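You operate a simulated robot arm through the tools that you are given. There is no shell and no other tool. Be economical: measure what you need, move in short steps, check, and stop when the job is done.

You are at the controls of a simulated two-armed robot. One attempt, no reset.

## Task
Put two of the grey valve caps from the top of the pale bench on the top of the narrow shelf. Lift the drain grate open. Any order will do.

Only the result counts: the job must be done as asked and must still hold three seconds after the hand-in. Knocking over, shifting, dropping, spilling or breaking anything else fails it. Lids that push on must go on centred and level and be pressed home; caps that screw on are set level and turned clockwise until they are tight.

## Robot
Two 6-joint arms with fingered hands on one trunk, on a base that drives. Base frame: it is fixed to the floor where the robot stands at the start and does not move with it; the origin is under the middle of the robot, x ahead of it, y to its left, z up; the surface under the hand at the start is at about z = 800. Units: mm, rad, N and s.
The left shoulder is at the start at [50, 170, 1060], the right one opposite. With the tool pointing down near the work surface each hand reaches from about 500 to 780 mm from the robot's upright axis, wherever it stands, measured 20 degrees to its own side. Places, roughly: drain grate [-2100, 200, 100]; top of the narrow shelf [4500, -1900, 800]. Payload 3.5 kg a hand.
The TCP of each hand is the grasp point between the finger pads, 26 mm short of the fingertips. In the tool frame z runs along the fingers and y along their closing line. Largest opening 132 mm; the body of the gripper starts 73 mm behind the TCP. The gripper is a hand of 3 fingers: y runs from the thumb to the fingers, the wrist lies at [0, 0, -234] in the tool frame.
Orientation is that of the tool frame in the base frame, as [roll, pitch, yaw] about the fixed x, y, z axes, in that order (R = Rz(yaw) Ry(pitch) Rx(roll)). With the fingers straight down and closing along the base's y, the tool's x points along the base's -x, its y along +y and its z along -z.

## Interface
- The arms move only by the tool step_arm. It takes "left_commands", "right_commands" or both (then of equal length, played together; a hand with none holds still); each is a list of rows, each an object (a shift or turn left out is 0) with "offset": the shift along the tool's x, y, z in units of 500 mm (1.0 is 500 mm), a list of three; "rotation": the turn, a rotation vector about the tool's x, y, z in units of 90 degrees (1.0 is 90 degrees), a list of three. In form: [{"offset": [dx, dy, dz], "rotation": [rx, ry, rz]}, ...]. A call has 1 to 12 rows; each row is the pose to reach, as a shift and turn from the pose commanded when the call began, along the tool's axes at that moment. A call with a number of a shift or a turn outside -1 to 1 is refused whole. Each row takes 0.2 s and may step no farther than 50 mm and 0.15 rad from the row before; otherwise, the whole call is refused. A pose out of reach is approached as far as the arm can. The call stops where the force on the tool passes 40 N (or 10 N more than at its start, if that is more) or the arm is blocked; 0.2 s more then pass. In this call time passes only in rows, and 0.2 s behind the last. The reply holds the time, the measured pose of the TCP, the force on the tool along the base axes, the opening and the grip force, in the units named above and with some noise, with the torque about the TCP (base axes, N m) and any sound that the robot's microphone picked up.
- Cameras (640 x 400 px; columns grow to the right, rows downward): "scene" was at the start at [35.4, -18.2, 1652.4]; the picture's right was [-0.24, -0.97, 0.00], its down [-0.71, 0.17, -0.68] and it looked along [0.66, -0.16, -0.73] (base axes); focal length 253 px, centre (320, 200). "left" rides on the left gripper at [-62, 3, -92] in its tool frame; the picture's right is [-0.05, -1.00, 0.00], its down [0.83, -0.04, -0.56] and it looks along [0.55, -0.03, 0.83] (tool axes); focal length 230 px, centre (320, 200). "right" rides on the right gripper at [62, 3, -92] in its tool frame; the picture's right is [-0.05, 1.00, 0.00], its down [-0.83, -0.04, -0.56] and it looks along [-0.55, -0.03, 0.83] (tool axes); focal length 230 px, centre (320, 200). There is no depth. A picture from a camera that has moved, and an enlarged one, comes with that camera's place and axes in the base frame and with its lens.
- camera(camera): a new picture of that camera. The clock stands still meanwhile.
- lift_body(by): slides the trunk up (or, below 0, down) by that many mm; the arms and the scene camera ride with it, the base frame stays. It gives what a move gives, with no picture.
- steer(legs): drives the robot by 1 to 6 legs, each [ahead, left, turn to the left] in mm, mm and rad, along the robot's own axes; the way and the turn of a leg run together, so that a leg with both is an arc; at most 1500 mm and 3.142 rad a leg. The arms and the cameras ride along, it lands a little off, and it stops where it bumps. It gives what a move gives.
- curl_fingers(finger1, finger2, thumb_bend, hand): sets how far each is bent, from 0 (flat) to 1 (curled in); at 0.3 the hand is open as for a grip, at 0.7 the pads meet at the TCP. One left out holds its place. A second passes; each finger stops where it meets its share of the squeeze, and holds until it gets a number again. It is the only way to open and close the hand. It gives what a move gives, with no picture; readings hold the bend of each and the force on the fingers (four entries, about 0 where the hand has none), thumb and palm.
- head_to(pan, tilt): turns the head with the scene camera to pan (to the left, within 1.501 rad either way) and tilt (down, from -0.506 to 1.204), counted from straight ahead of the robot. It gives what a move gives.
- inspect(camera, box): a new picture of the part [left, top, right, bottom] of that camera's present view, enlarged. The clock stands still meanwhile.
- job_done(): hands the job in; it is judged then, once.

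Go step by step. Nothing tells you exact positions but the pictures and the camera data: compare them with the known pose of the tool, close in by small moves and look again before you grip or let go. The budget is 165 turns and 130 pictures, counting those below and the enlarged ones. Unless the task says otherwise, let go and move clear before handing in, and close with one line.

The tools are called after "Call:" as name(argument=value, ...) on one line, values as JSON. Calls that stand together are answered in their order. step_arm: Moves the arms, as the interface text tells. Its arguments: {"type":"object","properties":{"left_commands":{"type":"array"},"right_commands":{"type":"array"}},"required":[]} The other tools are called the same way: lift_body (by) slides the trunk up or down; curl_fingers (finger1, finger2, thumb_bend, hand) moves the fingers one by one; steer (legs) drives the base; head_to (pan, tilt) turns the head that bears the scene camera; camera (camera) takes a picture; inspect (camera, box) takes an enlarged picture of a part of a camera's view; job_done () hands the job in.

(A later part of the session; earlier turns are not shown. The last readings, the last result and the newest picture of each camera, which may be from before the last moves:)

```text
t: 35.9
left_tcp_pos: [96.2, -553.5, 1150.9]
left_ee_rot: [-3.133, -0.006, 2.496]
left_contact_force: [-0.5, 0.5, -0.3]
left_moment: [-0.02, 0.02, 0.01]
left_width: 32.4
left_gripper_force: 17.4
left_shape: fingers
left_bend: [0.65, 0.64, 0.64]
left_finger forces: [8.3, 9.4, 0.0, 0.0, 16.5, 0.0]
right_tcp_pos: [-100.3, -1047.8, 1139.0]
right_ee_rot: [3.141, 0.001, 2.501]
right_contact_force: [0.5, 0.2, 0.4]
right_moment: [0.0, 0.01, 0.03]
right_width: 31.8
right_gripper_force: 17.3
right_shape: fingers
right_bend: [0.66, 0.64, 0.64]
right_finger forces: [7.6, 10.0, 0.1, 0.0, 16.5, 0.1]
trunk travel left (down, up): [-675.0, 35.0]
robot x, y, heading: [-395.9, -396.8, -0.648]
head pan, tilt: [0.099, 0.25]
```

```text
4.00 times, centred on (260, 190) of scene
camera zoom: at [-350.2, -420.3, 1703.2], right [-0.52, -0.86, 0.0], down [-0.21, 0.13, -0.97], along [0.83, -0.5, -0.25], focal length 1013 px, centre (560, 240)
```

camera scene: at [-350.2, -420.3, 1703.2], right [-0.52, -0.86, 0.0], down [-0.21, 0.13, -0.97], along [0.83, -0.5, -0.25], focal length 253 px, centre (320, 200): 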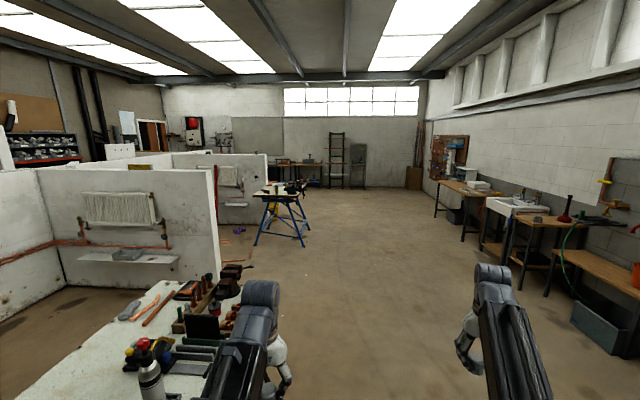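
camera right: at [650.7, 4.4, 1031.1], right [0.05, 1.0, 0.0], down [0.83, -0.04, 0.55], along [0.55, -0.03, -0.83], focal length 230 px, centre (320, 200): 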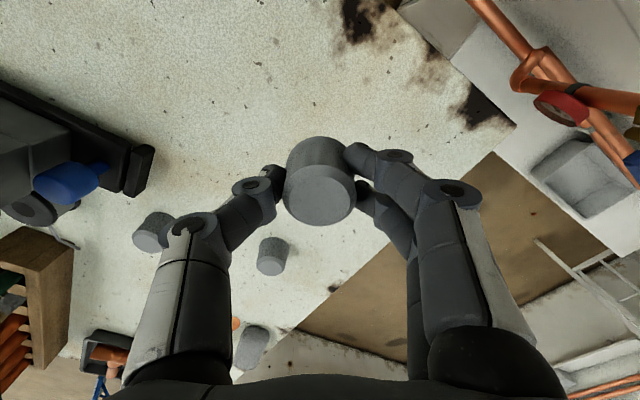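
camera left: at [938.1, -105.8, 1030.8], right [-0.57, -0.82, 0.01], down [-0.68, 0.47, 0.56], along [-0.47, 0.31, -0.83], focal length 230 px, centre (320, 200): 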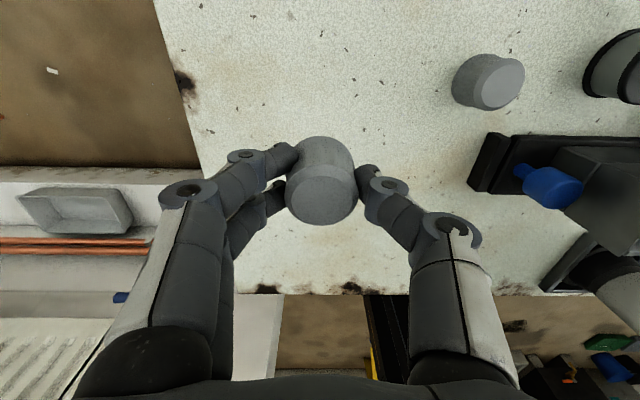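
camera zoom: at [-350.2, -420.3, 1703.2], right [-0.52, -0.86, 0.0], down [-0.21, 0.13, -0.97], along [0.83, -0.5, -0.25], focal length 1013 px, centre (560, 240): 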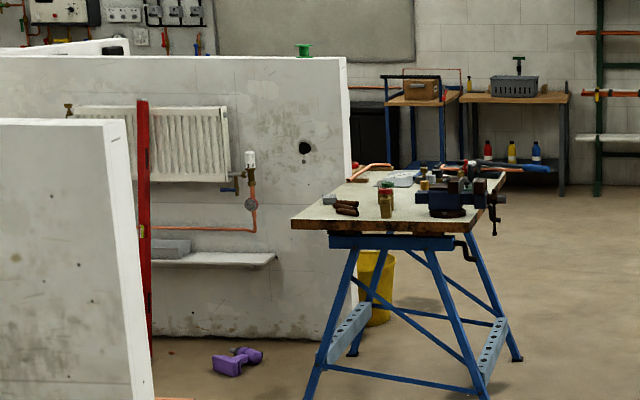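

The partition beyond the bench ends near (4241,-1814), so the shelf is probably behind it. Driving ahead through the open floor to look.

Call:
steer(legs=[[1500, 0, 0], [1500, 0, 0]])

Call:
head_to(pan=0.4, tilt=0.25)

Call:
camera(camera="scene")

```text
t: 50.4
left_tcp_pos: [2488.8, -2404.8, 1149.9]
left_ee_rot: [-3.133, -0.005, 2.471]
left_contact_force: [-0.5, -0.2, -0.4]
left_moment: [0.0, 0.0, 0.0]
left_width: 32.3
left_gripper_force: 17.3
left_shape: fingers
left_bend: [0.65, 0.64, 0.64]
left_finger forces: [8.3, 9.6, 0.0, 0.1, 16.4, 0.0]
right_tcp_pos: [2279.0, -2894.5, 1139.7]
right_ee_rot: [-3.141, 0.0, 2.476]
right_contact_force: [-0.4, -0.3, 0.3]
right_moment: [-0.01, -0.01, -0.01]
right_width: 31.7
right_gripper_force: 17.1
right_shape: fingers
right_bend: [0.66, 0.64, 0.64]
right_finger forces: [7.5, 9.9, 0.0, 0.1, 16.5, 0.0]
trunk travel left (down, up): [-675.0, 35.0]
robot x, y, heading: [1999.6, -2235.9, -0.667]
head pan, tilt: [0.099, 0.25]
```

```text
t: 51.2
left_tcp_pos: [2489.0, -2404.4, 1149.8]
left_ee_rot: [-3.133, -0.006, 2.469]
left_contact_force: [-0.1, 0.1, -0.4]
left_moment: [0.0, -0.01, 0.02]
left_width: 32.1
left_gripper_force: 17.5
left_shape: fingers
left_bend: [0.65, 0.64, 0.64]
left_finger forces: [8.4, 9.6, 0.1, 0.0, 16.5, 0.1]
right_tcp_pos: [2279.2, -2895.2, 1139.5]
right_ee_rot: [-3.141, 0.0, 2.475]
right_contact_force: [0.0, 0.6, -0.7]
right_moment: [-0.01, 0.01, -0.02]
right_width: 31.7
right_gripper_force: 17.0
right_shape: fingers
right_bend: [0.66, 0.64, 0.64]
right_finger forces: [7.6, 9.9, 0.1, 0.0, 16.5, 0.0]
trunk travel left (down, up): [-675.0, 35.0]
robot x, y, heading: [1999.3, -2236.4, -0.668]
head pan, tilt: [0.4, 0.25]
```

```text
102 pictures are left
camera scene: at [2056.5, -2236.0, 1703.3], right [-0.27, -0.96, 0.0], down [-0.24, 0.07, -0.97], along [0.93, -0.26, -0.25], focal length 253 px, centre (320, 200)
```

scene: 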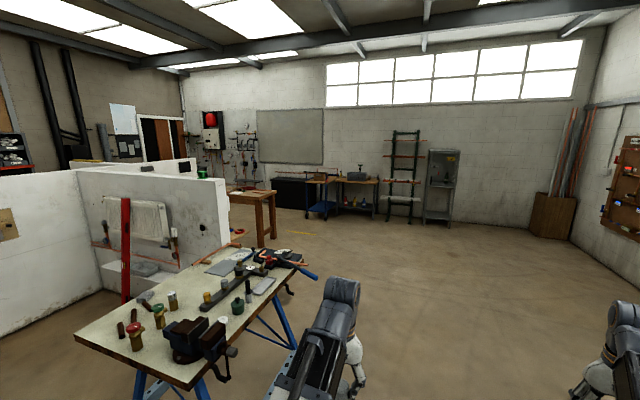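

Call:
inspect(camera="scene", box=[80, 160, 320, 310])

Call:
inspect(camera="scene", box=[200, 150, 360, 250])

```text
2.67 times, centred on (200, 235) of scene
camera zoom: at [2056.5, -2236.0, 1703.3], right [-0.27, -0.96, 0.0], down [-0.24, 0.07, -0.97], along [0.93, -0.26, -0.25], focal length 675 px, centre (640, 107)
```

zoom: 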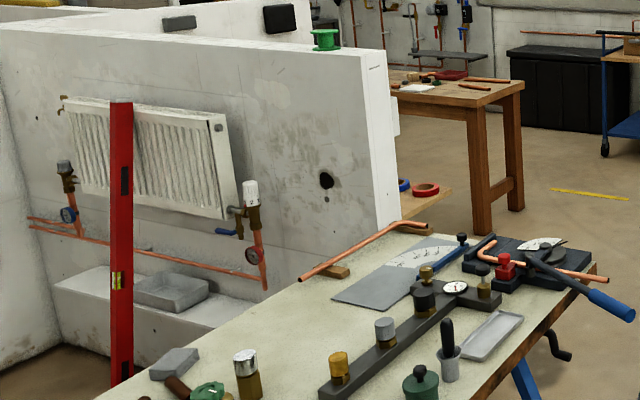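

```text
4.00 times, centred on (280, 200) of scene
camera zoom: at [2056.5, -2236.0, 1703.3], right [-0.27, -0.96, 0.0], down [-0.24, 0.07, -0.97], along [0.93, -0.26, -0.25], focal length 1013 px, centre (480, 200)
```

zoom: 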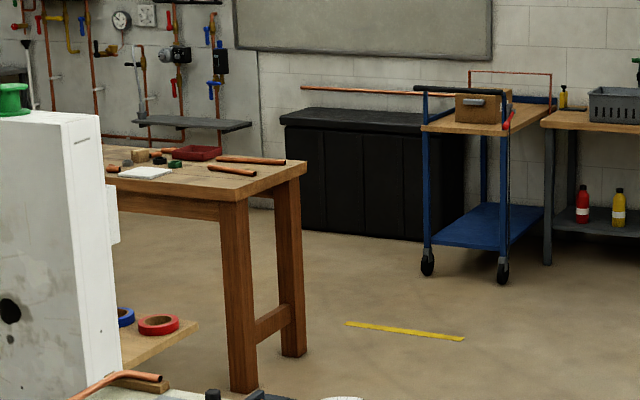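

A wooden ledge with tape rolls sticks out behind the partition end, around (4400,-2100). That is the narrow shelf. Driving past the blue bench and turning to face it.

Call:
steer(legs=[[0, 0, 0.05], [1400, 0, 0], [500, 0, 0], [0, 0, 1.5]])

Call:
head_to(pan=0, tilt=0.35)

Call:
camera(camera="scene")

```text
t: 64.8
left_tcp_pos: [3719.5, -2840.3, 1150.1]
left_ee_rot: [-3.132, -0.004, -2.253]
left_contact_force: [1.1, 0.2, -0.2]
left_moment: [0.03, 0.01, 0.02]
left_width: 32.5
left_gripper_force: 17.1
left_shape: fingers
left_bend: [0.66, 0.64, 0.64]
left_finger forces: [8.3, 9.6, 0.1, 0.0, 16.5, 0.0]
right_tcp_pos: [4207.4, -3053.2, 1139.4]
right_ee_rot: [-3.141, 0.0, -2.248]
right_contact_force: [-0.1, 0.1, -0.1]
right_moment: [0.01, -0.01, 0.0]
right_width: 31.4
right_gripper_force: 16.6
right_shape: fingers
right_bend: [0.66, 0.64, 0.64]
right_finger forces: [7.0, 9.6, 0.0, 0.0, 16.2, 0.1]
trunk travel left (down, up): [-675.0, 35.0]
robot x, y, heading: [3548.3, -3332.4, 0.893]
head pan, tilt: [0.4, 0.25]
```

```text
t: 65.7
left_tcp_pos: [3719.2, -2840.3, 1150.0]
left_ee_rot: [-3.132, -0.005, -2.251]
left_contact_force: [0.5, 0.0, -0.3]
left_moment: [0.02, -0.02, -0.01]
left_width: 32.2
left_gripper_force: 17.1
left_shape: fingers
left_bend: [0.66, 0.64, 0.64]
left_finger forces: [8.3, 9.5, 0.1, 0.0, 16.5, 0.1]
right_tcp_pos: [4207.4, -3053.9, 1140.0]
right_ee_rot: [3.141, -0.001, -2.249]
right_contact_force: [-0.3, 0.7, -0.4]
right_moment: [-0.01, 0.04, -0.03]
right_width: 31.2
right_gripper_force: 17.1
right_shape: fingers
right_bend: [0.66, 0.64, 0.64]
right_finger forces: [7.0, 9.6, 0.0, 0.1, 16.1, 0.0]
trunk travel left (down, up): [-675.0, 35.0]
robot x, y, heading: [3542.7, -3326.3, 0.892]
head pan, tilt: [0.0, 0.351]
```

```text
99 pictures are left
camera scene: at [3577.8, -3285.2, 1693.9], right [0.78, -0.63, 0.0], down [-0.22, -0.27, -0.94], along [0.59, 0.73, -0.34], focal length 253 px, centre (320, 200)
```

scene: 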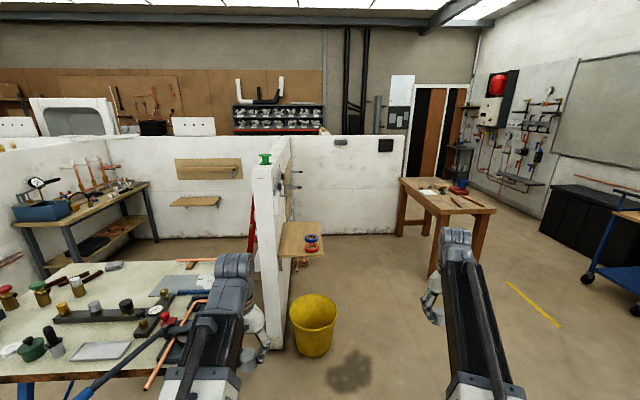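

That's it: the narrow wooden shelf is at pixel (303,240), with tape rolls on it. Enlarging.

Call:
inspect(camera="scene", box=[240, 190, 368, 270])

```text
5.00 times, centred on (304, 230) of scene
camera zoom: at [3577.8, -3285.2, 1693.9], right [0.78, -0.63, 0.0], down [-0.22, -0.27, -0.94], along [0.59, 0.73, -0.34], focal length 1266 px, centre (400, 50)
```

zoom: 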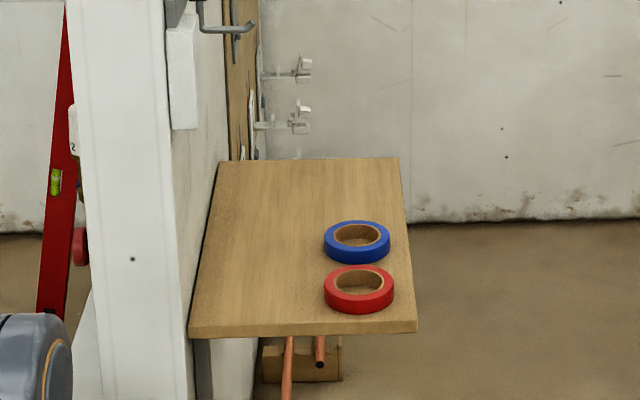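

The shelf measures about 290×510 mm at z≈800, with its free strip next to the wall. A bucket sits off the near end, so I'll approach from the open side and face the wall.

Call:
steer(legs=[[0, 0, 0.062], [840, -345, 0], [840, -345, 0]])

Call:
head_to(pan=0.9, tilt=0.6)

Call:
camera(camera="scene")

```text
t: 75.3
left_tcp_pos: [5231.2, -1862.4, 1150.9]
left_ee_rot: [-3.132, -0.004, -2.201]
left_contact_force: [0.4, 0.0, 0.3]
left_moment: [0.0, 0.02, 0.02]
left_width: 32.4
left_gripper_force: 16.8
left_shape: fingers
left_bend: [0.66, 0.64, 0.64]
left_finger forces: [8.3, 9.5, 0.2, 0.1, 16.5, 0.0]
right_tcp_pos: [5729.6, -2050.4, 1139.8]
right_ee_rot: [-3.141, 0.0, -2.194]
right_contact_force: [0.3, 0.3, -0.6]
right_moment: [-0.01, -0.01, 0.02]
right_width: 31.2
right_gripper_force: 16.2
right_shape: fingers
right_bend: [0.66, 0.64, 0.64]
right_finger forces: [6.9, 9.6, 0.1, 0.0, 16.2, 0.0]
trunk travel left (down, up): [-675.0, 35.0]
robot x, y, heading: [5083.5, -2356.4, 0.942]
head pan, tilt: [0.0, 0.351]
```

```text
t: 76.5
left_tcp_pos: [5230.6, -1862.0, 1150.6]
left_ee_rot: [-3.133, -0.005, -2.2]
left_contact_force: [-0.5, 0.2, 0.1]
left_moment: [0.0, 0.01, 0.02]
left_width: 32.0
left_gripper_force: 17.2
left_shape: fingers
left_bend: [0.66, 0.64, 0.64]
left_finger forces: [8.3, 9.5, 0.0, 0.0, 16.6, 0.1]
right_tcp_pos: [5729.2, -2050.9, 1138.4]
right_ee_rot: [3.141, 0.0, -2.197]
right_contact_force: [0.1, 0.4, 0.0]
right_moment: [-0.03, -0.01, 0.01]
right_width: 31.4
right_gripper_force: 16.7
right_shape: fingers
right_bend: [0.66, 0.64, 0.64]
right_finger forces: [7.0, 9.7, 0.1, 0.0, 16.3, 0.0]
trunk travel left (down, up): [-675.0, 35.0]
robot x, y, heading: [5082.5, -2356.0, 0.942]
head pan, tilt: [0.901, 0.6]
```

```text
97 pictures are left
camera scene: at [5033.5, -2303.8, 1671.1], right [0.96, 0.27, 0.0], down [0.15, -0.54, -0.83], along [-0.22, 0.79, -0.56], focal length 253 px, centre (320, 200)
```

scene: 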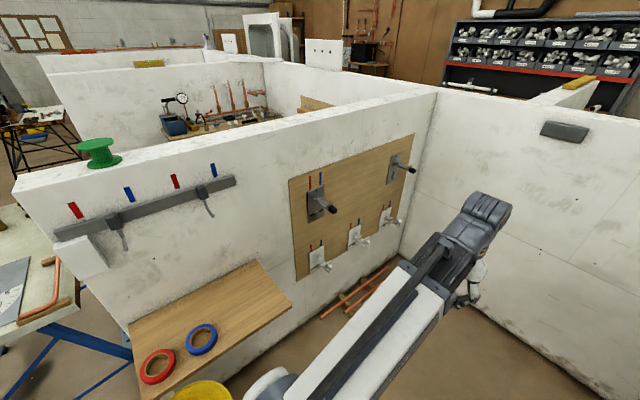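

The robot is at the right standoff. The far half of the shelf is free, so I'll turn to face the wall and shift along to about depth 360.

Call:
steer(legs=[[0, 0, 1.56], [0, -160, 0]])

Call:
head_to(pan=0, tilt=0.9)

Call:
camera(camera="scene")

```text
t: 81.7
left_tcp_pos: [4683.2, -2075.8, 1152.1]
left_ee_rot: [-3.134, -0.005, -0.637]
left_contact_force: [-1.0, 1.2, -0.9]
left_moment: [0.0, 0.03, 0.0]
left_width: 32.0
left_gripper_force: 16.7
left_shape: fingers
left_bend: [0.66, 0.64, 0.64]
left_finger forces: [8.2, 9.7, 0.1, 0.0, 16.5, 0.0]
right_tcp_pos: [4876.3, -1578.8, 1140.5]
right_ee_rot: [3.14, 0.001, -0.631]
right_contact_force: [-0.5, 0.1, -0.5]
right_moment: [-0.03, 0.02, -0.03]
right_width: 30.6
right_gripper_force: 16.3
right_shape: fingers
right_bend: [0.67, 0.64, 0.64]
right_finger forces: [6.5, 9.5, 0.0, 0.0, 15.9, 0.0]
trunk travel left (down, up): [-675.0, 35.0]
robot x, y, heading: [5174.1, -2231.6, 2.51]
head pan, tilt: [0.901, 0.6]
```

```text
t: 82.9
left_tcp_pos: [4682.9, -2075.5, 1150.2]
left_ee_rot: [-3.134, -0.004, -0.638]
left_contact_force: [-0.4, 0.6, -0.1]
left_moment: [-0.01, -0.02, 0.01]
left_width: 32.1
left_gripper_force: 17.3
left_shape: fingers
left_bend: [0.66, 0.64, 0.64]
left_finger forces: [8.3, 9.7, 0.0, 0.1, 16.5, 0.0]
right_tcp_pos: [4875.1, -1579.6, 1139.4]
right_ee_rot: [3.14, -0.001, -0.633]
right_contact_force: [0.5, -0.6, 0.0]
right_moment: [-0.01, 0.01, 0.01]
right_width: 30.8
right_gripper_force: 16.0
right_shape: fingers
right_bend: [0.67, 0.64, 0.64]
right_finger forces: [6.6, 9.6, 0.1, 0.1, 15.9, 0.0]
trunk travel left (down, up): [-675.0, 35.0]
robot x, y, heading: [5178.8, -2230.8, 2.511]
head pan, tilt: [0.0, 0.901]
```

```text
96 pictures are left
camera scene: at [5146.9, -2206.2, 1646.3], right [0.59, 0.81, 0.0], down [0.63, -0.46, -0.62], along [-0.5, 0.37, -0.78], focal length 253 px, centre (320, 200)
```

scene: 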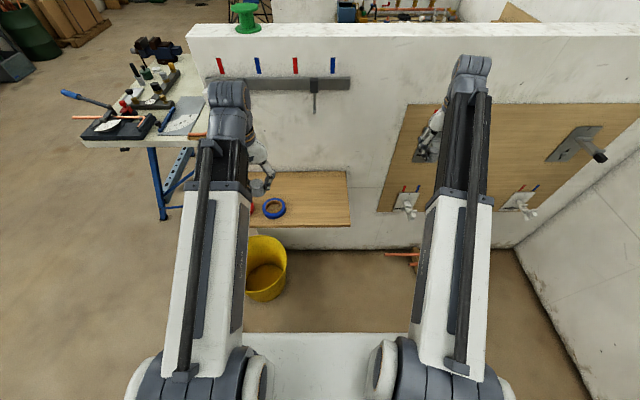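

Right target is about (4623,-1753), left about (4547,-1859). First I'll bring the right hand inward, then drive 90 mm ahead.

Call:
step_arm(right_commands=[{"offset": [0.028, 0.078, 0]}, {"offset": [0.056, 0.156, 0]}, {"offset": [0.084, 0.234, 0]}, {"offset": [0.112, 0.312, 0]}, {"offset": [0.14, 0.39, 0]}])

Call:
steer(legs=[[90, 0, 0]])

Call:
camera(camera="right")

Call:
camera(camera="scene")

```text
t: 84.1
left_tcp_pos: [4683.2, -2076.8, 1150.7]
left_ee_rot: [-3.132, -0.002, -0.639]
left_contact_force: [-0.2, 1.0, -0.5]
left_moment: [-0.01, 0.0, -0.01]
left_width: 32.2
left_gripper_force: 17.6
left_shape: fingers
left_bend: [0.66, 0.64, 0.64]
left_finger forces: [8.2, 9.7, 0.0, 0.0, 16.5, 0.0]
right_tcp_pos: [4816.6, -1780.3, 1140.0]
right_ee_rot: [3.142, 0.001, -0.634]
right_contact_force: [0.1, 0.0, 0.5]
right_moment: [0.01, 0.01, 0.0]
right_width: 31.0
right_gripper_force: 16.2
right_shape: fingers
right_bend: [0.67, 0.64, 0.64]
right_finger forces: [6.6, 9.6, 0.1, 0.0, 15.9, 0.1]
trunk travel left (down, up): [-675.0, 35.0]
robot x, y, heading: [5181.0, -2226.6, 2.508]
head pan, tilt: [0.0, 0.901]
```

```text
t: 85.2
left_tcp_pos: [4609.3, -2021.3, 1149.7]
left_ee_rot: [-3.132, -0.005, -0.638]
left_contact_force: [0.7, -0.3, -0.1]
left_moment: [-0.02, -0.03, 0.0]
left_width: 32.0
left_gripper_force: 17.1
left_shape: fingers
left_bend: [0.66, 0.64, 0.64]
left_finger forces: [8.2, 9.7, 0.0, 0.0, 16.5, 0.1]
right_tcp_pos: [4743.1, -1725.2, 1138.7]
right_ee_rot: [3.141, -0.001, -0.633]
right_contact_force: [-0.2, -0.6, 0.4]
right_moment: [-0.02, -0.04, 0.02]
right_width: 30.8
right_gripper_force: 15.9
right_shape: fingers
right_bend: [0.67, 0.64, 0.64]
right_finger forces: [6.6, 9.4, 0.1, 0.0, 15.8, 0.1]
trunk travel left (down, up): [-675.0, 35.0]
robot x, y, heading: [5104.5, -2177.1, 2.505]
head pan, tilt: [0.0, 0.901]
```

```text
95 pictures are left
camera right: at [4790.1, -1763.9, 1230.2], right [-0.63, -0.77, 0.0], down [-0.65, 0.53, 0.55], along [-0.43, 0.35, -0.83], focal length 230 px, centre (320, 200)
```

right: 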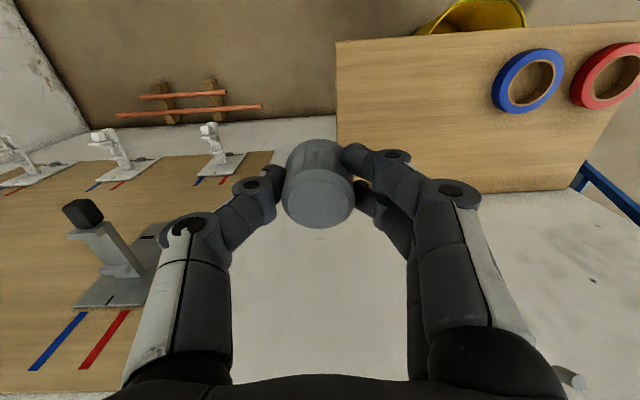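

```text
94 pictures are left
camera scene: at [5072.5, -2151.5, 1646.2], right [0.59, 0.81, 0.0], down [0.63, -0.46, -0.62], along [-0.5, 0.37, -0.78], focal length 253 px, centre (320, 200)
```

scene: 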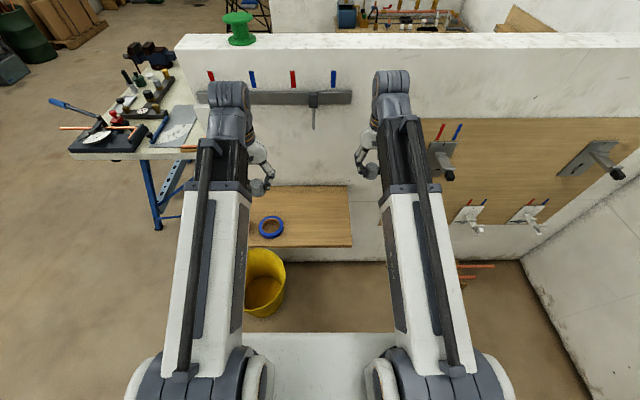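

Moving the right hand above its target and lowering to z≈900.

Call:
step_arm(right_commands=[{"offset": [-0.04, 0.07, 0]}, {"offset": [-0.08, 0.13, 0.02]}, {"offset": [-0.11, 0.168, 0.08]}, {"offset": [-0.11, 0.168, 0.17]}, {"offset": [-0.11, 0.168, 0.26]}, {"offset": [-0.11, 0.168, 0.35]}, {"offset": [-0.11, 0.168, 0.44]}, {"offset": [-0.11, 0.168, 0.48]}])

Call:
camera(camera="right")

Call:
camera(camera="left")

Call:
camera(camera="scene")

```text
t: 87.0
left_tcp_pos: [4611.2, -2022.6, 1150.4]
left_ee_rot: [-3.132, -0.003, -0.636]
left_contact_force: [0.4, 0.3, -0.6]
left_moment: [0.0, 0.01, -0.01]
left_width: 32.3
left_gripper_force: 17.2
left_shape: fingers
left_bend: [0.66, 0.64, 0.64]
left_finger forces: [8.3, 9.8, 0.0, 0.1, 16.6, 0.0]
right_tcp_pos: [4648.9, -1758.8, 899.2]
right_ee_rot: [-3.141, 0.001, -0.634]
right_contact_force: [0.2, 0.1, 0.5]
right_moment: [-0.01, -0.02, 0.0]
right_width: 30.6
right_gripper_force: 16.5
right_shape: fingers
right_bend: [0.67, 0.64, 0.64]
right_finger forces: [6.8, 9.6, 0.0, 0.1, 15.8, 0.0]
trunk travel left (down, up): [-675.0, 35.0]
robot x, y, heading: [5106.2, -2173.0, 2.508]
head pan, tilt: [0.0, 0.901]
```

```text
93 pictures are left
camera right: at [4696.5, -1799.6, 991.0], right [-0.63, -0.77, 0.0], down [-0.64, 0.53, 0.56], along [-0.43, 0.35, -0.83], focal length 230 px, centre (320, 200)
```

right: 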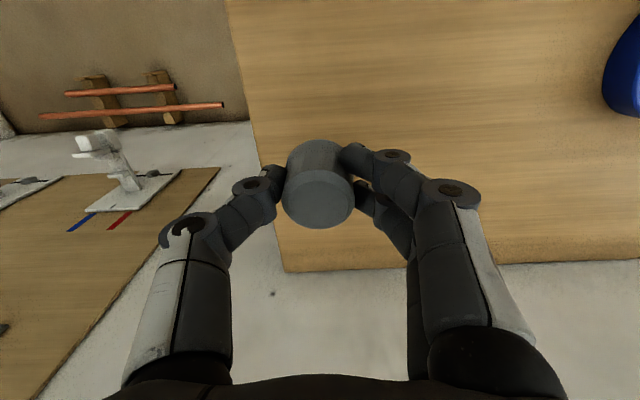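

```text
92 pictures are left
camera left: at [4559.9, -1989.4, 1242.5], right [0.55, 0.83, 0.01], down [0.69, -0.46, 0.56], along [0.47, -0.3, -0.83], focal length 230 px, centre (320, 200)
```

left: 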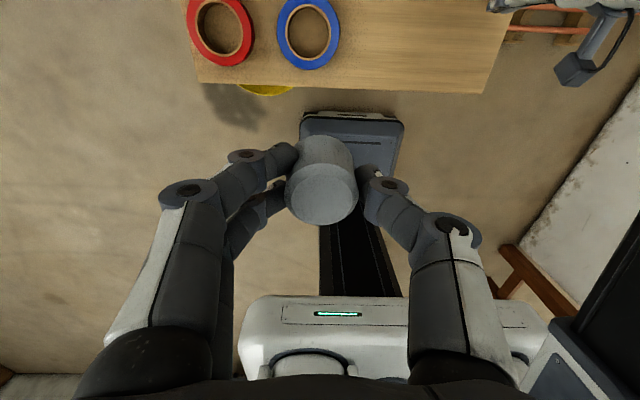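

```text
91 pictures are left
camera scene: at [5074.1, -2152.7, 1646.3], right [0.59, 0.81, 0.0], down [0.63, -0.46, -0.62], along [-0.5, 0.37, -0.78], focal length 253 px, centre (320, 200)
```

scene: 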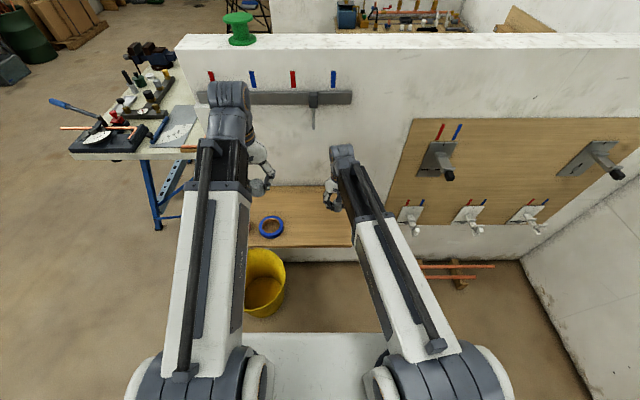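

The cap is over the shelf, about 54 mm in from the end. Lowering gently.

Call:
step_arm(right_commands=[{"offset": [0, 0, 0.06]}, {"offset": [0, 0, 0.1]}, {"offset": [0, 0, 0.112]}])

Call:
camera(camera="right")

```text
t: 87.8
left_tcp_pos: [4609.5, -2022.1, 1151.1]
left_ee_rot: [-3.134, -0.004, -0.637]
left_contact_force: [0.2, 0.5, -0.1]
left_moment: [0.0, 0.03, 0.01]
left_width: 32.2
left_gripper_force: 16.8
left_shape: fingers
left_bend: [0.66, 0.64, 0.64]
left_finger forces: [8.3, 9.7, 0.0, 0.1, 16.4, 0.1]
right_tcp_pos: [4650.8, -1760.2, 843.0]
right_ee_rot: [-3.141, 0.002, -0.633]
right_contact_force: [-0.8, -0.3, -0.4]
right_moment: [-0.01, -0.03, -0.03]
right_width: 30.5
right_gripper_force: 16.3
right_shape: fingers
right_bend: [0.67, 0.64, 0.64]
right_finger forces: [6.8, 9.5, 0.0, 0.0, 15.8, 0.1]
trunk travel left (down, up): [-675.0, 35.0]
robot x, y, heading: [5106.7, -2174.8, 2.508]
head pan, tilt: [0.0, 0.901]
```

```text
90 pictures are left
camera right: at [4697.2, -1799.8, 934.6], right [-0.63, -0.77, 0.0], down [-0.64, 0.53, 0.56], along [-0.43, 0.35, -0.83], focal length 230 px, centre (320, 200)
```

right: 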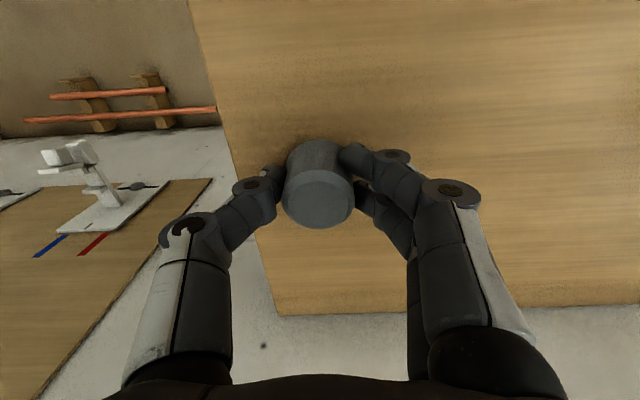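

Not touching yet. Stepping down in 2 mm rows until I feel contact.

Call:
step_arm(right_commands=[{"offset": [0, 0, 0.004]}, {"offset": [0, 0, 0.008]}])

```text
t: 88.4
left_tcp_pos: [4610.7, -2023.3, 1151.1]
left_ee_rot: [-3.135, -0.003, -0.638]
left_contact_force: [-0.2, 0.1, -0.4]
left_moment: [0.01, 0.03, 0.01]
left_width: 31.8
left_gripper_force: 17.1
left_shape: fingers
left_bend: [0.66, 0.64, 0.64]
left_finger forces: [8.3, 9.6, 0.0, 0.1, 16.5, 0.1]
right_tcp_pos: [4651.4, -1760.5, 839.3]
right_ee_rot: [3.141, 0.0, -0.634]
right_contact_force: [-0.6, 0.0, -0.3]
right_moment: [0.03, 0.0, -0.01]
right_width: 30.4
right_gripper_force: 16.5
right_shape: fingers
right_bend: [0.67, 0.64, 0.64]
right_finger forces: [6.8, 9.5, 0.0, 0.0, 15.8, 0.0]
trunk travel left (down, up): [-675.0, 35.0]
robot x, y, heading: [5104.5, -2176.0, 2.509]
head pan, tilt: [0.0, 0.901]
```

Call:
step_arm(right_commands=[{"offset": [0, 0, 0.003]}, {"offset": [0, 0, 0.006]}])

```text
t: 89.0
left_tcp_pos: [4610.0, -2022.1, 1151.5]
left_ee_rot: [-3.132, -0.003, -0.637]
left_contact_force: [-0.3, -0.3, -1.2]
left_moment: [0.04, -0.05, -0.03]
left_width: 32.1
left_gripper_force: 17.1
left_shape: fingers
left_bend: [0.66, 0.64, 0.64]
left_finger forces: [8.3, 9.7, 0.0, 0.1, 16.5, 0.0]
right_tcp_pos: [4650.5, -1759.7, 836.7]
right_ee_rot: [-3.14, 0.0, -0.634]
right_contact_force: [0.6, -0.5, 3.3]
right_moment: [0.06, -0.01, -0.06]
right_width: 30.7
right_gripper_force: 16.8
right_shape: fingers
right_bend: [0.67, 0.64, 0.64]
right_finger forces: [7.0, 10.2, 0.0, 0.0, 16.6, 0.0]
trunk travel left (down, up): [-675.0, 35.0]
robot x, y, heading: [5101.1, -2173.7, 2.508]
head pan, tilt: [0.0, 0.901]
```

Contact. Releasing in two stages.

Call:
curl_fingers(hand="right", finger1=0.6, finger2=0.6, thumb_bend=0.6)

Call:
curl_fingers(hand="right", finger1=0.52, finger2=0.52, thumb_bend=0.52)

Call:
camera(camera="right")

```text
t: 90.0
left_tcp_pos: [4611.5, -2023.8, 1151.8]
left_ee_rot: [-3.132, -0.004, -0.638]
left_contact_force: [-0.3, 0.5, 0.1]
left_moment: [-0.02, 0.0, 0.01]
left_width: 31.8
left_gripper_force: 17.1
left_shape: fingers
left_bend: [0.66, 0.64, 0.64]
left_finger forces: [8.3, 9.7, 0.1, 0.0, 16.4, 0.0]
right_tcp_pos: [4649.6, -1760.5, 835.9]
right_ee_rot: [3.141, -0.001, -0.635]
right_contact_force: [0.5, 0.9, 1.2]
right_moment: [0.02, 0.02, -0.04]
right_width: 35.8
right_gripper_force: 1.0
right_shape: fingers
right_bend: [0.6, 0.59, 0.6]
right_finger forces: [0.1, 1.0, 0.0, 0.1, 1.0, 0.0]
trunk travel left (down, up): [-675.0, 35.0]
robot x, y, heading: [5104.3, -2175.7, 2.511]
head pan, tilt: [0.0, 0.901]
```

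```text
t: 91.0
left_tcp_pos: [4611.2, -2023.0, 1149.9]
left_ee_rot: [-3.133, -0.005, -0.637]
left_contact_force: [1.2, -0.2, -0.1]
left_moment: [0.01, 0.01, 0.02]
left_width: 32.0
left_gripper_force: 17.0
left_shape: fingers
left_bend: [0.66, 0.64, 0.64]
left_finger forces: [8.3, 9.6, 0.0, 0.0, 16.4, 0.1]
right_tcp_pos: [4650.4, -1759.6, 836.3]
right_ee_rot: [3.141, 0.0, -0.633]
right_contact_force: [0.2, 0.2, -0.9]
right_moment: [0.02, 0.02, -0.06]
right_width: 60.5
right_gripper_force: 0.1
right_shape: fingers
right_bend: [0.52, 0.52, 0.52]
right_finger forces: [0.1, 0.1, 0.0, 0.0, 0.0, 0.0]
trunk travel left (down, up): [-675.0, 35.0]
robot x, y, heading: [5102.2, -2171.1, 2.506]
head pan, tilt: [0.0, 0.901]
```

```text
89 pictures are left
camera right: at [4697.5, -1800.0, 927.9], right [-0.63, -0.77, 0.0], down [-0.64, 0.53, 0.55], along [-0.43, 0.35, -0.83], focal length 230 px, centre (320, 200)
```

right: 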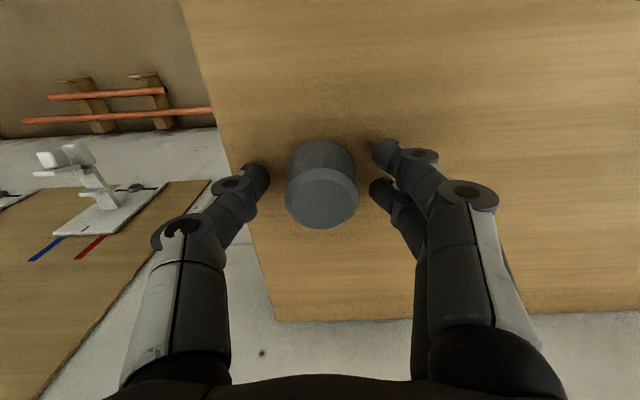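

The cap stands free. Raising the right hand and moving it aside.

Call:
step_arm(right_commands=[{"offset": [0, 0, -0.05]}, {"offset": [0, 0, -0.14]}, {"offset": [0, 0, -0.23]}, {"offset": [0, 0, -0.32]}, {"offset": [0, 0, -0.41]}, {"offset": [0.01, 0, -0.5]}, {"offset": [0.05, -0.05, -0.56]}, {"offset": [0.1, -0.12, -0.58]}, {"offset": [0.14, -0.2, -0.58]}, {"offset": [0.18, -0.28, -0.58]}])

Call:
camera(camera="scene")

```text
t: 93.2
left_tcp_pos: [4611.6, -2021.5, 1150.9]
left_ee_rot: [-3.133, -0.003, -0.636]
left_contact_force: [-0.7, 1.0, 0.0]
left_moment: [0.01, 0.0, 0.04]
left_width: 32.1
left_gripper_force: 16.9
left_shape: fingers
left_bend: [0.66, 0.64, 0.64]
left_finger forces: [8.3, 9.7, 0.1, 0.0, 16.5, 0.1]
right_tcp_pos: [4806.2, -1700.4, 1125.8]
right_ee_rot: [-3.141, -0.001, -0.633]
right_contact_force: [-0.5, -0.4, -0.1]
right_moment: [0.04, 0.01, -0.01]
right_width: 60.7
right_gripper_force: 0.1
right_shape: fingers
right_bend: [0.52, 0.52, 0.52]
right_finger forces: [0.1, 0.0, 0.1, 0.0, 0.0, 0.0]
trunk travel left (down, up): [-675.0, 35.0]
robot x, y, heading: [5104.4, -2176.8, 2.509]
head pan, tilt: [0.0, 0.901]
```

```text
88 pictures are left
camera scene: at [5074.6, -2152.5, 1646.3], right [0.59, 0.81, 0.0], down [0.63, -0.46, -0.62], along [-0.5, 0.37, -0.78], focal length 253 px, centre (320, 200)
```

scene: 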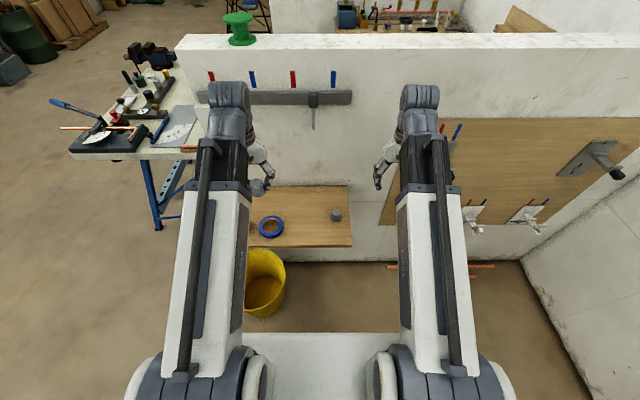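

Cap one is on the shelf. Moving the left hand over its target and lowering.

Call:
step_arm(left_commands=[{"offset": [-0.066, -0.054, 0]}, {"offset": [-0.132, -0.108, 0]}, {"offset": [-0.198, -0.162, 0]}, {"offset": [-0.264, -0.216, 0.03]}, {"offset": [-0.266, -0.216, 0.12]}, {"offset": [-0.266, -0.216, 0.21]}, {"offset": [-0.266, -0.216, 0.3]}, {"offset": [-0.266, -0.216, 0.39]}, {"offset": [-0.266, -0.216, 0.48]}, {"offset": [-0.266, -0.216, 0.52]}])

Call:
camera(camera="left")

Call:
camera(camera="scene")

```text
t: 95.4
left_tcp_pos: [4571.6, -1855.3, 891.0]
left_ee_rot: [-3.135, -0.004, -0.637]
left_contact_force: [-0.6, 0.3, -1.2]
left_moment: [0.0, 0.0, 0.02]
left_width: 31.9
left_gripper_force: 17.1
left_shape: fingers
left_bend: [0.66, 0.64, 0.64]
left_finger forces: [8.3, 9.8, 0.0, 0.1, 16.3, 0.0]
right_tcp_pos: [4804.6, -1701.1, 1127.4]
right_ee_rot: [3.141, 0.0, -0.634]
right_contact_force: [-0.7, 0.3, -0.2]
right_moment: [0.0, -0.01, -0.01]
right_width: 60.9
right_gripper_force: 0.0
right_shape: fingers
right_bend: [0.52, 0.52, 0.52]
right_finger forces: [0.0, 0.0, 0.1, 0.0, 0.0, 0.0]
trunk travel left (down, up): [-675.0, 35.0]
robot x, y, heading: [5105.7, -2175.7, 2.51]
head pan, tilt: [0.0, 0.901]
```

```text
87 pictures are left
camera left: at [4520.7, -1822.6, 982.7], right [0.55, 0.83, 0.01], down [0.69, -0.46, 0.56], along [0.47, -0.3, -0.83], focal length 230 px, centre (320, 200)
```

left: 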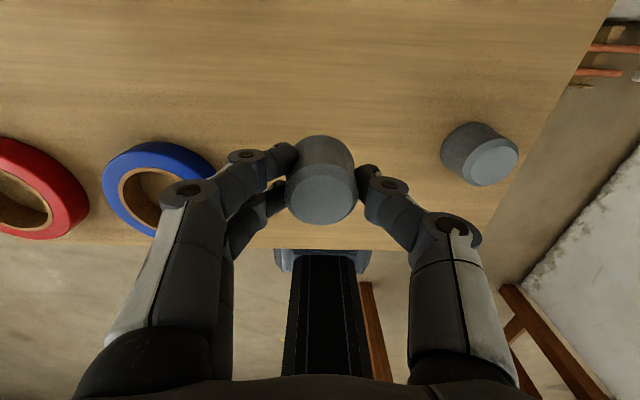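

```text
86 pictures are left
camera scene: at [5074.1, -2152.7, 1646.3], right [0.59, 0.81, 0.0], down [0.63, -0.46, -0.62], along [-0.5, 0.37, -0.78], focal length 253 px, centre (320, 200)
```

scene: 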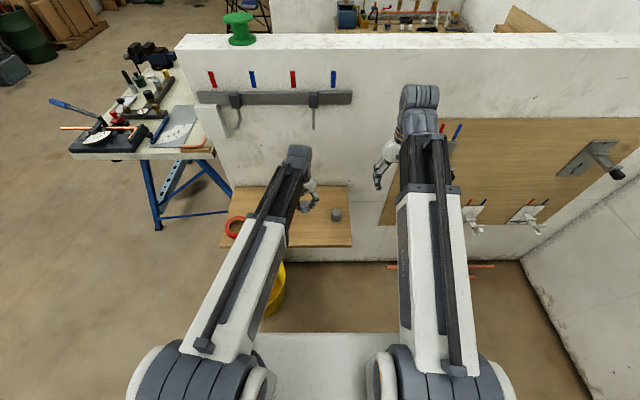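

Good clearances to both the tape and the first cap. Lowering.

Call:
step_arm(left_commands=[{"offset": [0, 0, 0.06]}, {"offset": [0, 0, 0.09]}, {"offset": [0, 0, 0.1]}, {"offset": [0, 0, 0.105]}, {"offset": [0, 0, 0.108]}])

```text
t: 96.6
left_tcp_pos: [4570.6, -1856.4, 836.5]
left_ee_rot: [-3.132, -0.003, -0.636]
left_contact_force: [-0.8, -0.4, 1.4]
left_moment: [-0.02, -0.04, 0.0]
left_width: 31.7
left_gripper_force: 17.8
left_shape: fingers
left_bend: [0.66, 0.64, 0.64]
left_finger forces: [8.5, 10.1, 0.1, 0.1, 16.5, 0.0]
right_tcp_pos: [4804.8, -1701.9, 1126.8]
right_ee_rot: [-3.141, 0.001, -0.635]
right_contact_force: [0.5, 0.3, -0.2]
right_moment: [0.0, 0.0, 0.01]
right_width: 60.9
right_gripper_force: 0.1
right_shape: fingers
right_bend: [0.52, 0.52, 0.52]
right_finger forces: [0.1, 0.0, 0.0, 0.0, 0.0, 0.0]
trunk travel left (down, up): [-675.0, 35.0]
robot x, y, heading: [5108.3, -2175.5, 2.507]
head pan, tilt: [0.0, 0.901]
```

Light contact. Releasing.

Call:
curl_fingers(hand="left", finger1=0.6, finger2=0.6, thumb_bend=0.6)

Call:
curl_fingers(hand="left", finger1=0.52, finger2=0.52, thumb_bend=0.52)

Call:
camera(camera="left")

```text
t: 97.6
left_tcp_pos: [4570.2, -1854.9, 838.0]
left_ee_rot: [-3.134, -0.004, -0.637]
left_contact_force: [-0.6, 0.6, 1.5]
left_moment: [-0.03, 0.03, 0.0]
left_width: 36.8
left_gripper_force: 0.9
left_shape: fingers
left_bend: [0.6, 0.59, 0.6]
left_finger forces: [0.6, 1.1, 0.0, 0.1, 1.1, 0.0]
right_tcp_pos: [4805.6, -1701.5, 1126.9]
right_ee_rot: [-3.141, -0.001, -0.634]
right_contact_force: [-0.5, 0.0, 0.6]
right_moment: [0.01, -0.02, 0.03]
right_width: 60.8
right_gripper_force: 0.1
right_shape: fingers
right_bend: [0.52, 0.52, 0.52]
right_finger forces: [0.0, 0.0, 0.1, 0.0, 0.0, 0.0]
trunk travel left (down, up): [-675.0, 35.0]
robot x, y, heading: [5103.4, -2174.2, 2.51]
head pan, tilt: [0.0, 0.901]
```

```text
t: 98.6
left_tcp_pos: [4571.1, -1855.0, 837.5]
left_ee_rot: [-3.135, -0.004, -0.636]
left_contact_force: [-0.1, 0.2, -0.2]
left_moment: [-0.04, 0.03, -0.01]
left_width: 60.4
left_gripper_force: 0.1
left_shape: fingers
left_bend: [0.52, 0.52, 0.52]
left_finger forces: [0.0, 0.0, 0.1, 0.1, 0.0, 0.0]
right_tcp_pos: [4804.1, -1701.7, 1126.3]
right_ee_rot: [-3.142, 0.0, -0.633]
right_contact_force: [-0.6, 0.7, 0.3]
right_moment: [0.01, 0.03, -0.03]
right_width: 60.6
right_gripper_force: 0.0
right_shape: fingers
right_bend: [0.52, 0.52, 0.52]
right_finger forces: [0.0, 0.0, 0.0, 0.0, 0.0, 0.1]
trunk travel left (down, up): [-675.0, 35.0]
robot x, y, heading: [5104.5, -2177.4, 2.504]
head pan, tilt: [0.0, 0.901]
```

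```text
85 pictures are left
camera left: at [4520.4, -1822.2, 929.1], right [0.55, 0.83, 0.01], down [0.69, -0.46, 0.56], along [0.47, -0.3, -0.83], focal length 230 px, centre (320, 200)
```

left: 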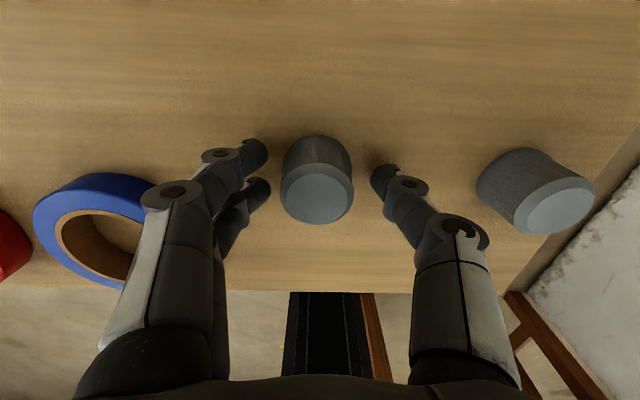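

Both caps are on the shelf. Raising the left hand and backing out the way I came.

Call:
step_arm(left_commands=[{"offset": [0, 0, -0.05]}, {"offset": [0, 0, -0.14]}, {"offset": [0, 0, -0.23]}, {"offset": [0, 0, -0.32]}, {"offset": [0, 0, -0.41]}, {"offset": [0.02, 0, -0.5]}, {"offset": [0.08, 0.02, -0.56]}, {"offset": [0.16, 0.06, -0.58]}, {"offset": [0.24, 0.1, -0.58]}])

Call:
steer(legs=[[-120, 0, 0], [0, 900, 0]])

Call:
head_to(pan=-0.9, tilt=0.6)

Call:
camera(camera="scene")

```text
t: 100.6
left_tcp_pos: [4636.0, -1969.6, 1127.0]
left_ee_rot: [-3.132, -0.003, -0.638]
left_contact_force: [-0.2, 0.7, -0.1]
left_moment: [0.02, 0.0, 0.02]
left_width: 60.5
left_gripper_force: 0.0
left_shape: fingers
left_bend: [0.52, 0.52, 0.52]
left_finger forces: [0.1, 0.0, 0.0, 0.0, 0.0, 0.1]
right_tcp_pos: [4805.4, -1700.5, 1127.2]
right_ee_rot: [3.142, 0.0, -0.633]
right_contact_force: [0.4, -0.4, -0.2]
right_moment: [0.0, -0.01, 0.01]
right_width: 60.4
right_gripper_force: 0.0
right_shape: fingers
right_bend: [0.52, 0.52, 0.52]
right_finger forces: [0.0, 0.0, 0.0, 0.1, 0.1, 0.0]
trunk travel left (down, up): [-675.0, 35.0]
robot x, y, heading: [5103.9, -2175.3, 2.508]
head pan, tilt: [0.0, 0.901]
```

```text
t: 106.2
left_tcp_pos: [4195.7, -2759.2, 1127.6]
left_ee_rot: [-3.131, -0.004, -0.645]
left_contact_force: [-0.2, -0.1, -1.0]
left_moment: [0.0, 0.03, -0.02]
left_width: 60.4
left_gripper_force: 0.0
left_shape: fingers
left_bend: [0.52, 0.52, 0.52]
left_finger forces: [0.0, 0.1, 0.0, 0.0, 0.0, 0.0]
right_tcp_pos: [4368.1, -2493.4, 1126.1]
right_ee_rot: [-3.141, -0.001, -0.64]
right_contact_force: [0.2, -0.7, 0.0]
right_moment: [0.01, 0.07, -0.02]
right_width: 60.5
right_gripper_force: 0.0
right_shape: fingers
right_bend: [0.52, 0.52, 0.52]
right_finger forces: [0.1, 0.0, 0.0, 0.0, 0.0, 0.1]
trunk travel left (down, up): [-675.0, 35.0]
robot x, y, heading: [4665.2, -2966.8, 2.495]
head pan, tilt: [0.0, 0.901]
```

```text
t: 107.4
left_tcp_pos: [4196.3, -2759.2, 1126.4]
left_ee_rot: [-3.133, -0.005, -0.643]
left_contact_force: [-0.1, 0.3, 0.1]
left_moment: [0.03, -0.05, -0.01]
left_width: 60.8
left_gripper_force: 0.1
left_shape: fingers
left_bend: [0.52, 0.52, 0.52]
left_finger forces: [0.0, 0.0, 0.1, 0.1, 0.0, 0.0]
right_tcp_pos: [4368.6, -2492.6, 1127.6]
right_ee_rot: [-3.142, 0.001, -0.639]
right_contact_force: [-1.1, 0.8, 0.9]
right_moment: [0.02, 0.0, 0.02]
right_width: 60.6
right_gripper_force: 0.2
right_shape: fingers
right_bend: [0.52, 0.52, 0.52]
right_finger forces: [0.0, 0.0, 0.1, 0.0, 0.0, 0.1]
trunk travel left (down, up): [-675.0, 35.0]
robot x, y, heading: [4667.4, -2969.5, 2.502]
head pan, tilt: [-0.901, 0.6]
```

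```text
84 pictures are left
camera scene: at [4692.2, -2902.6, 1671.1], right [1.0, 0.03, 0.0], down [0.02, -0.56, -0.82], along [-0.03, 0.82, -0.57], focal length 253 px, centre (320, 200)
```

scene: 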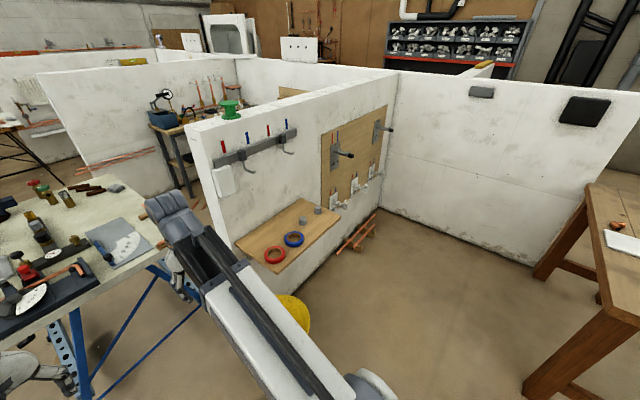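

Both caps stand on the shelf. Driving back along the open aisle.

Call:
steer(legs=[[0, 1010, 0], [690, 0, 0], [1500, 0, 0]])

Call:
head_to(pan=0, tilt=0.3)

Call:
camera(camera="scene")

```text
t: 122.9
left_tcp_pos: [1847.4, -2280.5, 1128.2]
left_ee_rot: [-3.134, -0.006, -0.638]
left_contact_force: [0.6, -0.3, -0.3]
left_moment: [-0.01, 0.0, 0.03]
left_width: 60.6
left_gripper_force: 0.0
left_shape: fingers
left_bend: [0.52, 0.52, 0.52]
left_finger forces: [0.1, 0.0, 0.0, 0.1, 0.1, 0.0]
right_tcp_pos: [2018.6, -2014.0, 1127.1]
right_ee_rot: [3.141, 0.0, -0.633]
right_contact_force: [0.0, -1.2, -0.3]
right_moment: [0.01, -0.02, 0.0]
right_width: 60.5
right_gripper_force: 0.1
right_shape: fingers
right_bend: [0.52, 0.52, 0.52]
right_finger forces: [0.0, 0.0, 0.0, 0.0, 0.0, 0.0]
trunk travel left (down, up): [-675.0, 35.0]
robot x, y, heading: [2318.8, -2486.5, 2.504]
head pan, tilt: [-0.901, 0.6]
```

```text
t: 124.1
left_tcp_pos: [1847.4, -2282.0, 1128.8]
left_ee_rot: [-3.132, -0.003, -0.639]
left_contact_force: [0.2, 0.3, 0.1]
left_moment: [-0.03, -0.01, 0.0]
left_width: 60.8
left_gripper_force: 0.1
left_shape: fingers
left_bend: [0.52, 0.52, 0.52]
left_finger forces: [0.0, 0.0, 0.0, 0.1, 0.0, 0.0]
right_tcp_pos: [2018.0, -2015.3, 1127.3]
right_ee_rot: [-3.142, 0.001, -0.636]
right_contact_force: [-0.8, 0.9, -0.3]
right_moment: [-0.03, -0.03, -0.01]
right_width: 60.8
right_gripper_force: 0.0
right_shape: fingers
right_bend: [0.52, 0.52, 0.52]
right_finger forces: [0.0, 0.0, 0.0, 0.0, 0.0, 0.0]
trunk travel left (down, up): [-675.0, 35.0]
robot x, y, heading: [2316.0, -2487.1, 2.504]
head pan, tilt: [0.0, 0.3]
```

```text
83 pictures are left
camera scene: at [2272.2, -2455.1, 1698.5], right [0.59, 0.8, 0.0], down [0.24, -0.18, -0.96], along [-0.77, 0.57, -0.3], focal length 253 px, centre (320, 200)
```

scene: 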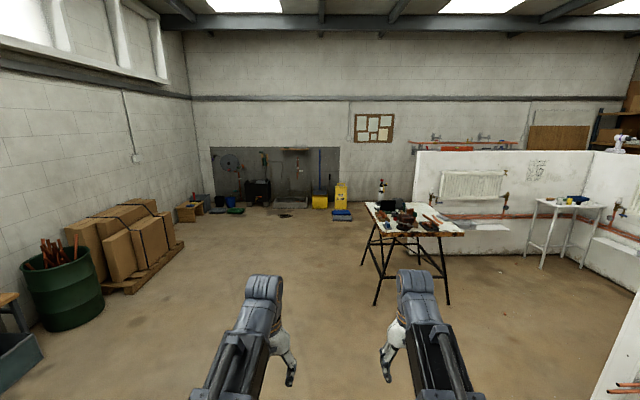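

The grate should be near pixel (298,200), in the alcove by the back wall. Turning slightly and driving toward it.

Call:
steer(legs=[[0, 0, 0.092], [1500, 0, 0], [1500, 0, 0]])

Call:
head_to(pan=0, tilt=0.45)

Call:
camera(camera="scene")

Call:
inspect(camera="scene", box=[240, 120, 400, 220])

```text
t: 139.1
left_tcp_pos: [-713.5, -727.8, 1125.9]
left_ee_rot: [-3.134, -0.005, -0.574]
left_contact_force: [0.2, 0.6, -0.4]
left_moment: [-0.01, -0.04, 0.01]
left_width: 60.4
left_gripper_force: 0.1
left_shape: fingers
left_bend: [0.52, 0.52, 0.52]
left_finger forces: [0.0, 0.0, 0.0, 0.0, 0.0, 0.1]
right_tcp_pos: [-560.3, -450.7, 1127.1]
right_ee_rot: [3.141, -0.001, -0.57]
right_contact_force: [-0.3, 0.5, -0.2]
right_moment: [-0.02, 0.03, -0.01]
right_width: 60.7
right_gripper_force: 0.1
right_shape: fingers
right_bend: [0.52, 0.52, 0.52]
right_finger forces: [0.0, 0.1, 0.0, 0.1, 0.0, 0.1]
trunk travel left (down, up): [-675.0, 35.0]
robot x, y, heading: [-229.6, -899.9, 2.577]
head pan, tilt: [0.0, 0.3]
```

```text
t: 139.8
left_tcp_pos: [-712.8, -728.3, 1127.5]
left_ee_rot: [-3.131, -0.005, -0.574]
left_contact_force: [-0.1, 0.5, 0.1]
left_moment: [-0.01, -0.04, 0.02]
left_width: 60.7
left_gripper_force: 0.0
left_shape: fingers
left_bend: [0.52, 0.52, 0.52]
left_finger forces: [0.0, 0.0, 0.0, 0.0, 0.0, 0.1]
right_tcp_pos: [-559.4, -450.9, 1125.8]
right_ee_rot: [-3.141, 0.0, -0.569]
right_contact_force: [0.0, -0.2, 0.1]
right_moment: [0.0, 0.0, 0.0]
right_width: 60.5
right_gripper_force: 0.1
right_shape: fingers
right_bend: [0.52, 0.52, 0.52]
right_finger forces: [0.0, 0.0, 0.1, 0.2, 0.1, 0.0]
trunk travel left (down, up): [-675.0, 35.0]
robot x, y, heading: [-233.3, -903.3, 2.575]
head pan, tilt: [0.0, 0.45]
```

```text
82 pictures are left
camera scene: at [-276.6, -874.7, 1684.7], right [0.54, 0.84, 0.0], down [0.37, -0.23, -0.9], along [-0.76, 0.49, -0.43], focal length 253 px, centre (320, 200)
```

scene: 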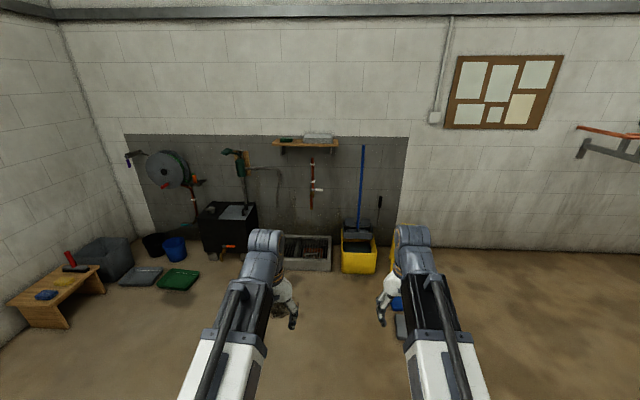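

```text
4.00 times, centred on (320, 170) of scene
camera zoom: at [-276.6, -874.7, 1684.7], right [0.54, 0.84, 0.0], down [0.37, -0.23, -0.9], along [-0.76, 0.49, -0.43], focal length 1013 px, centre (320, 320)
```

zoom: 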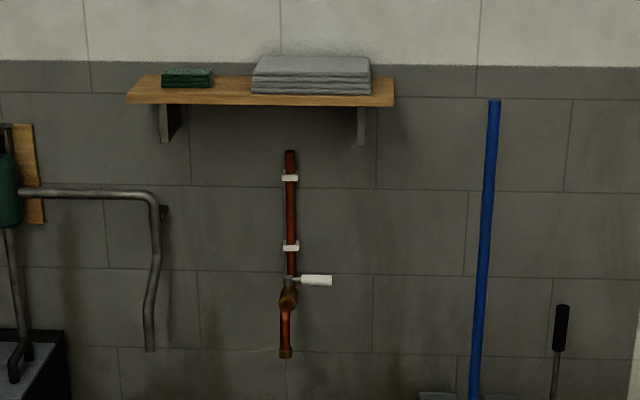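

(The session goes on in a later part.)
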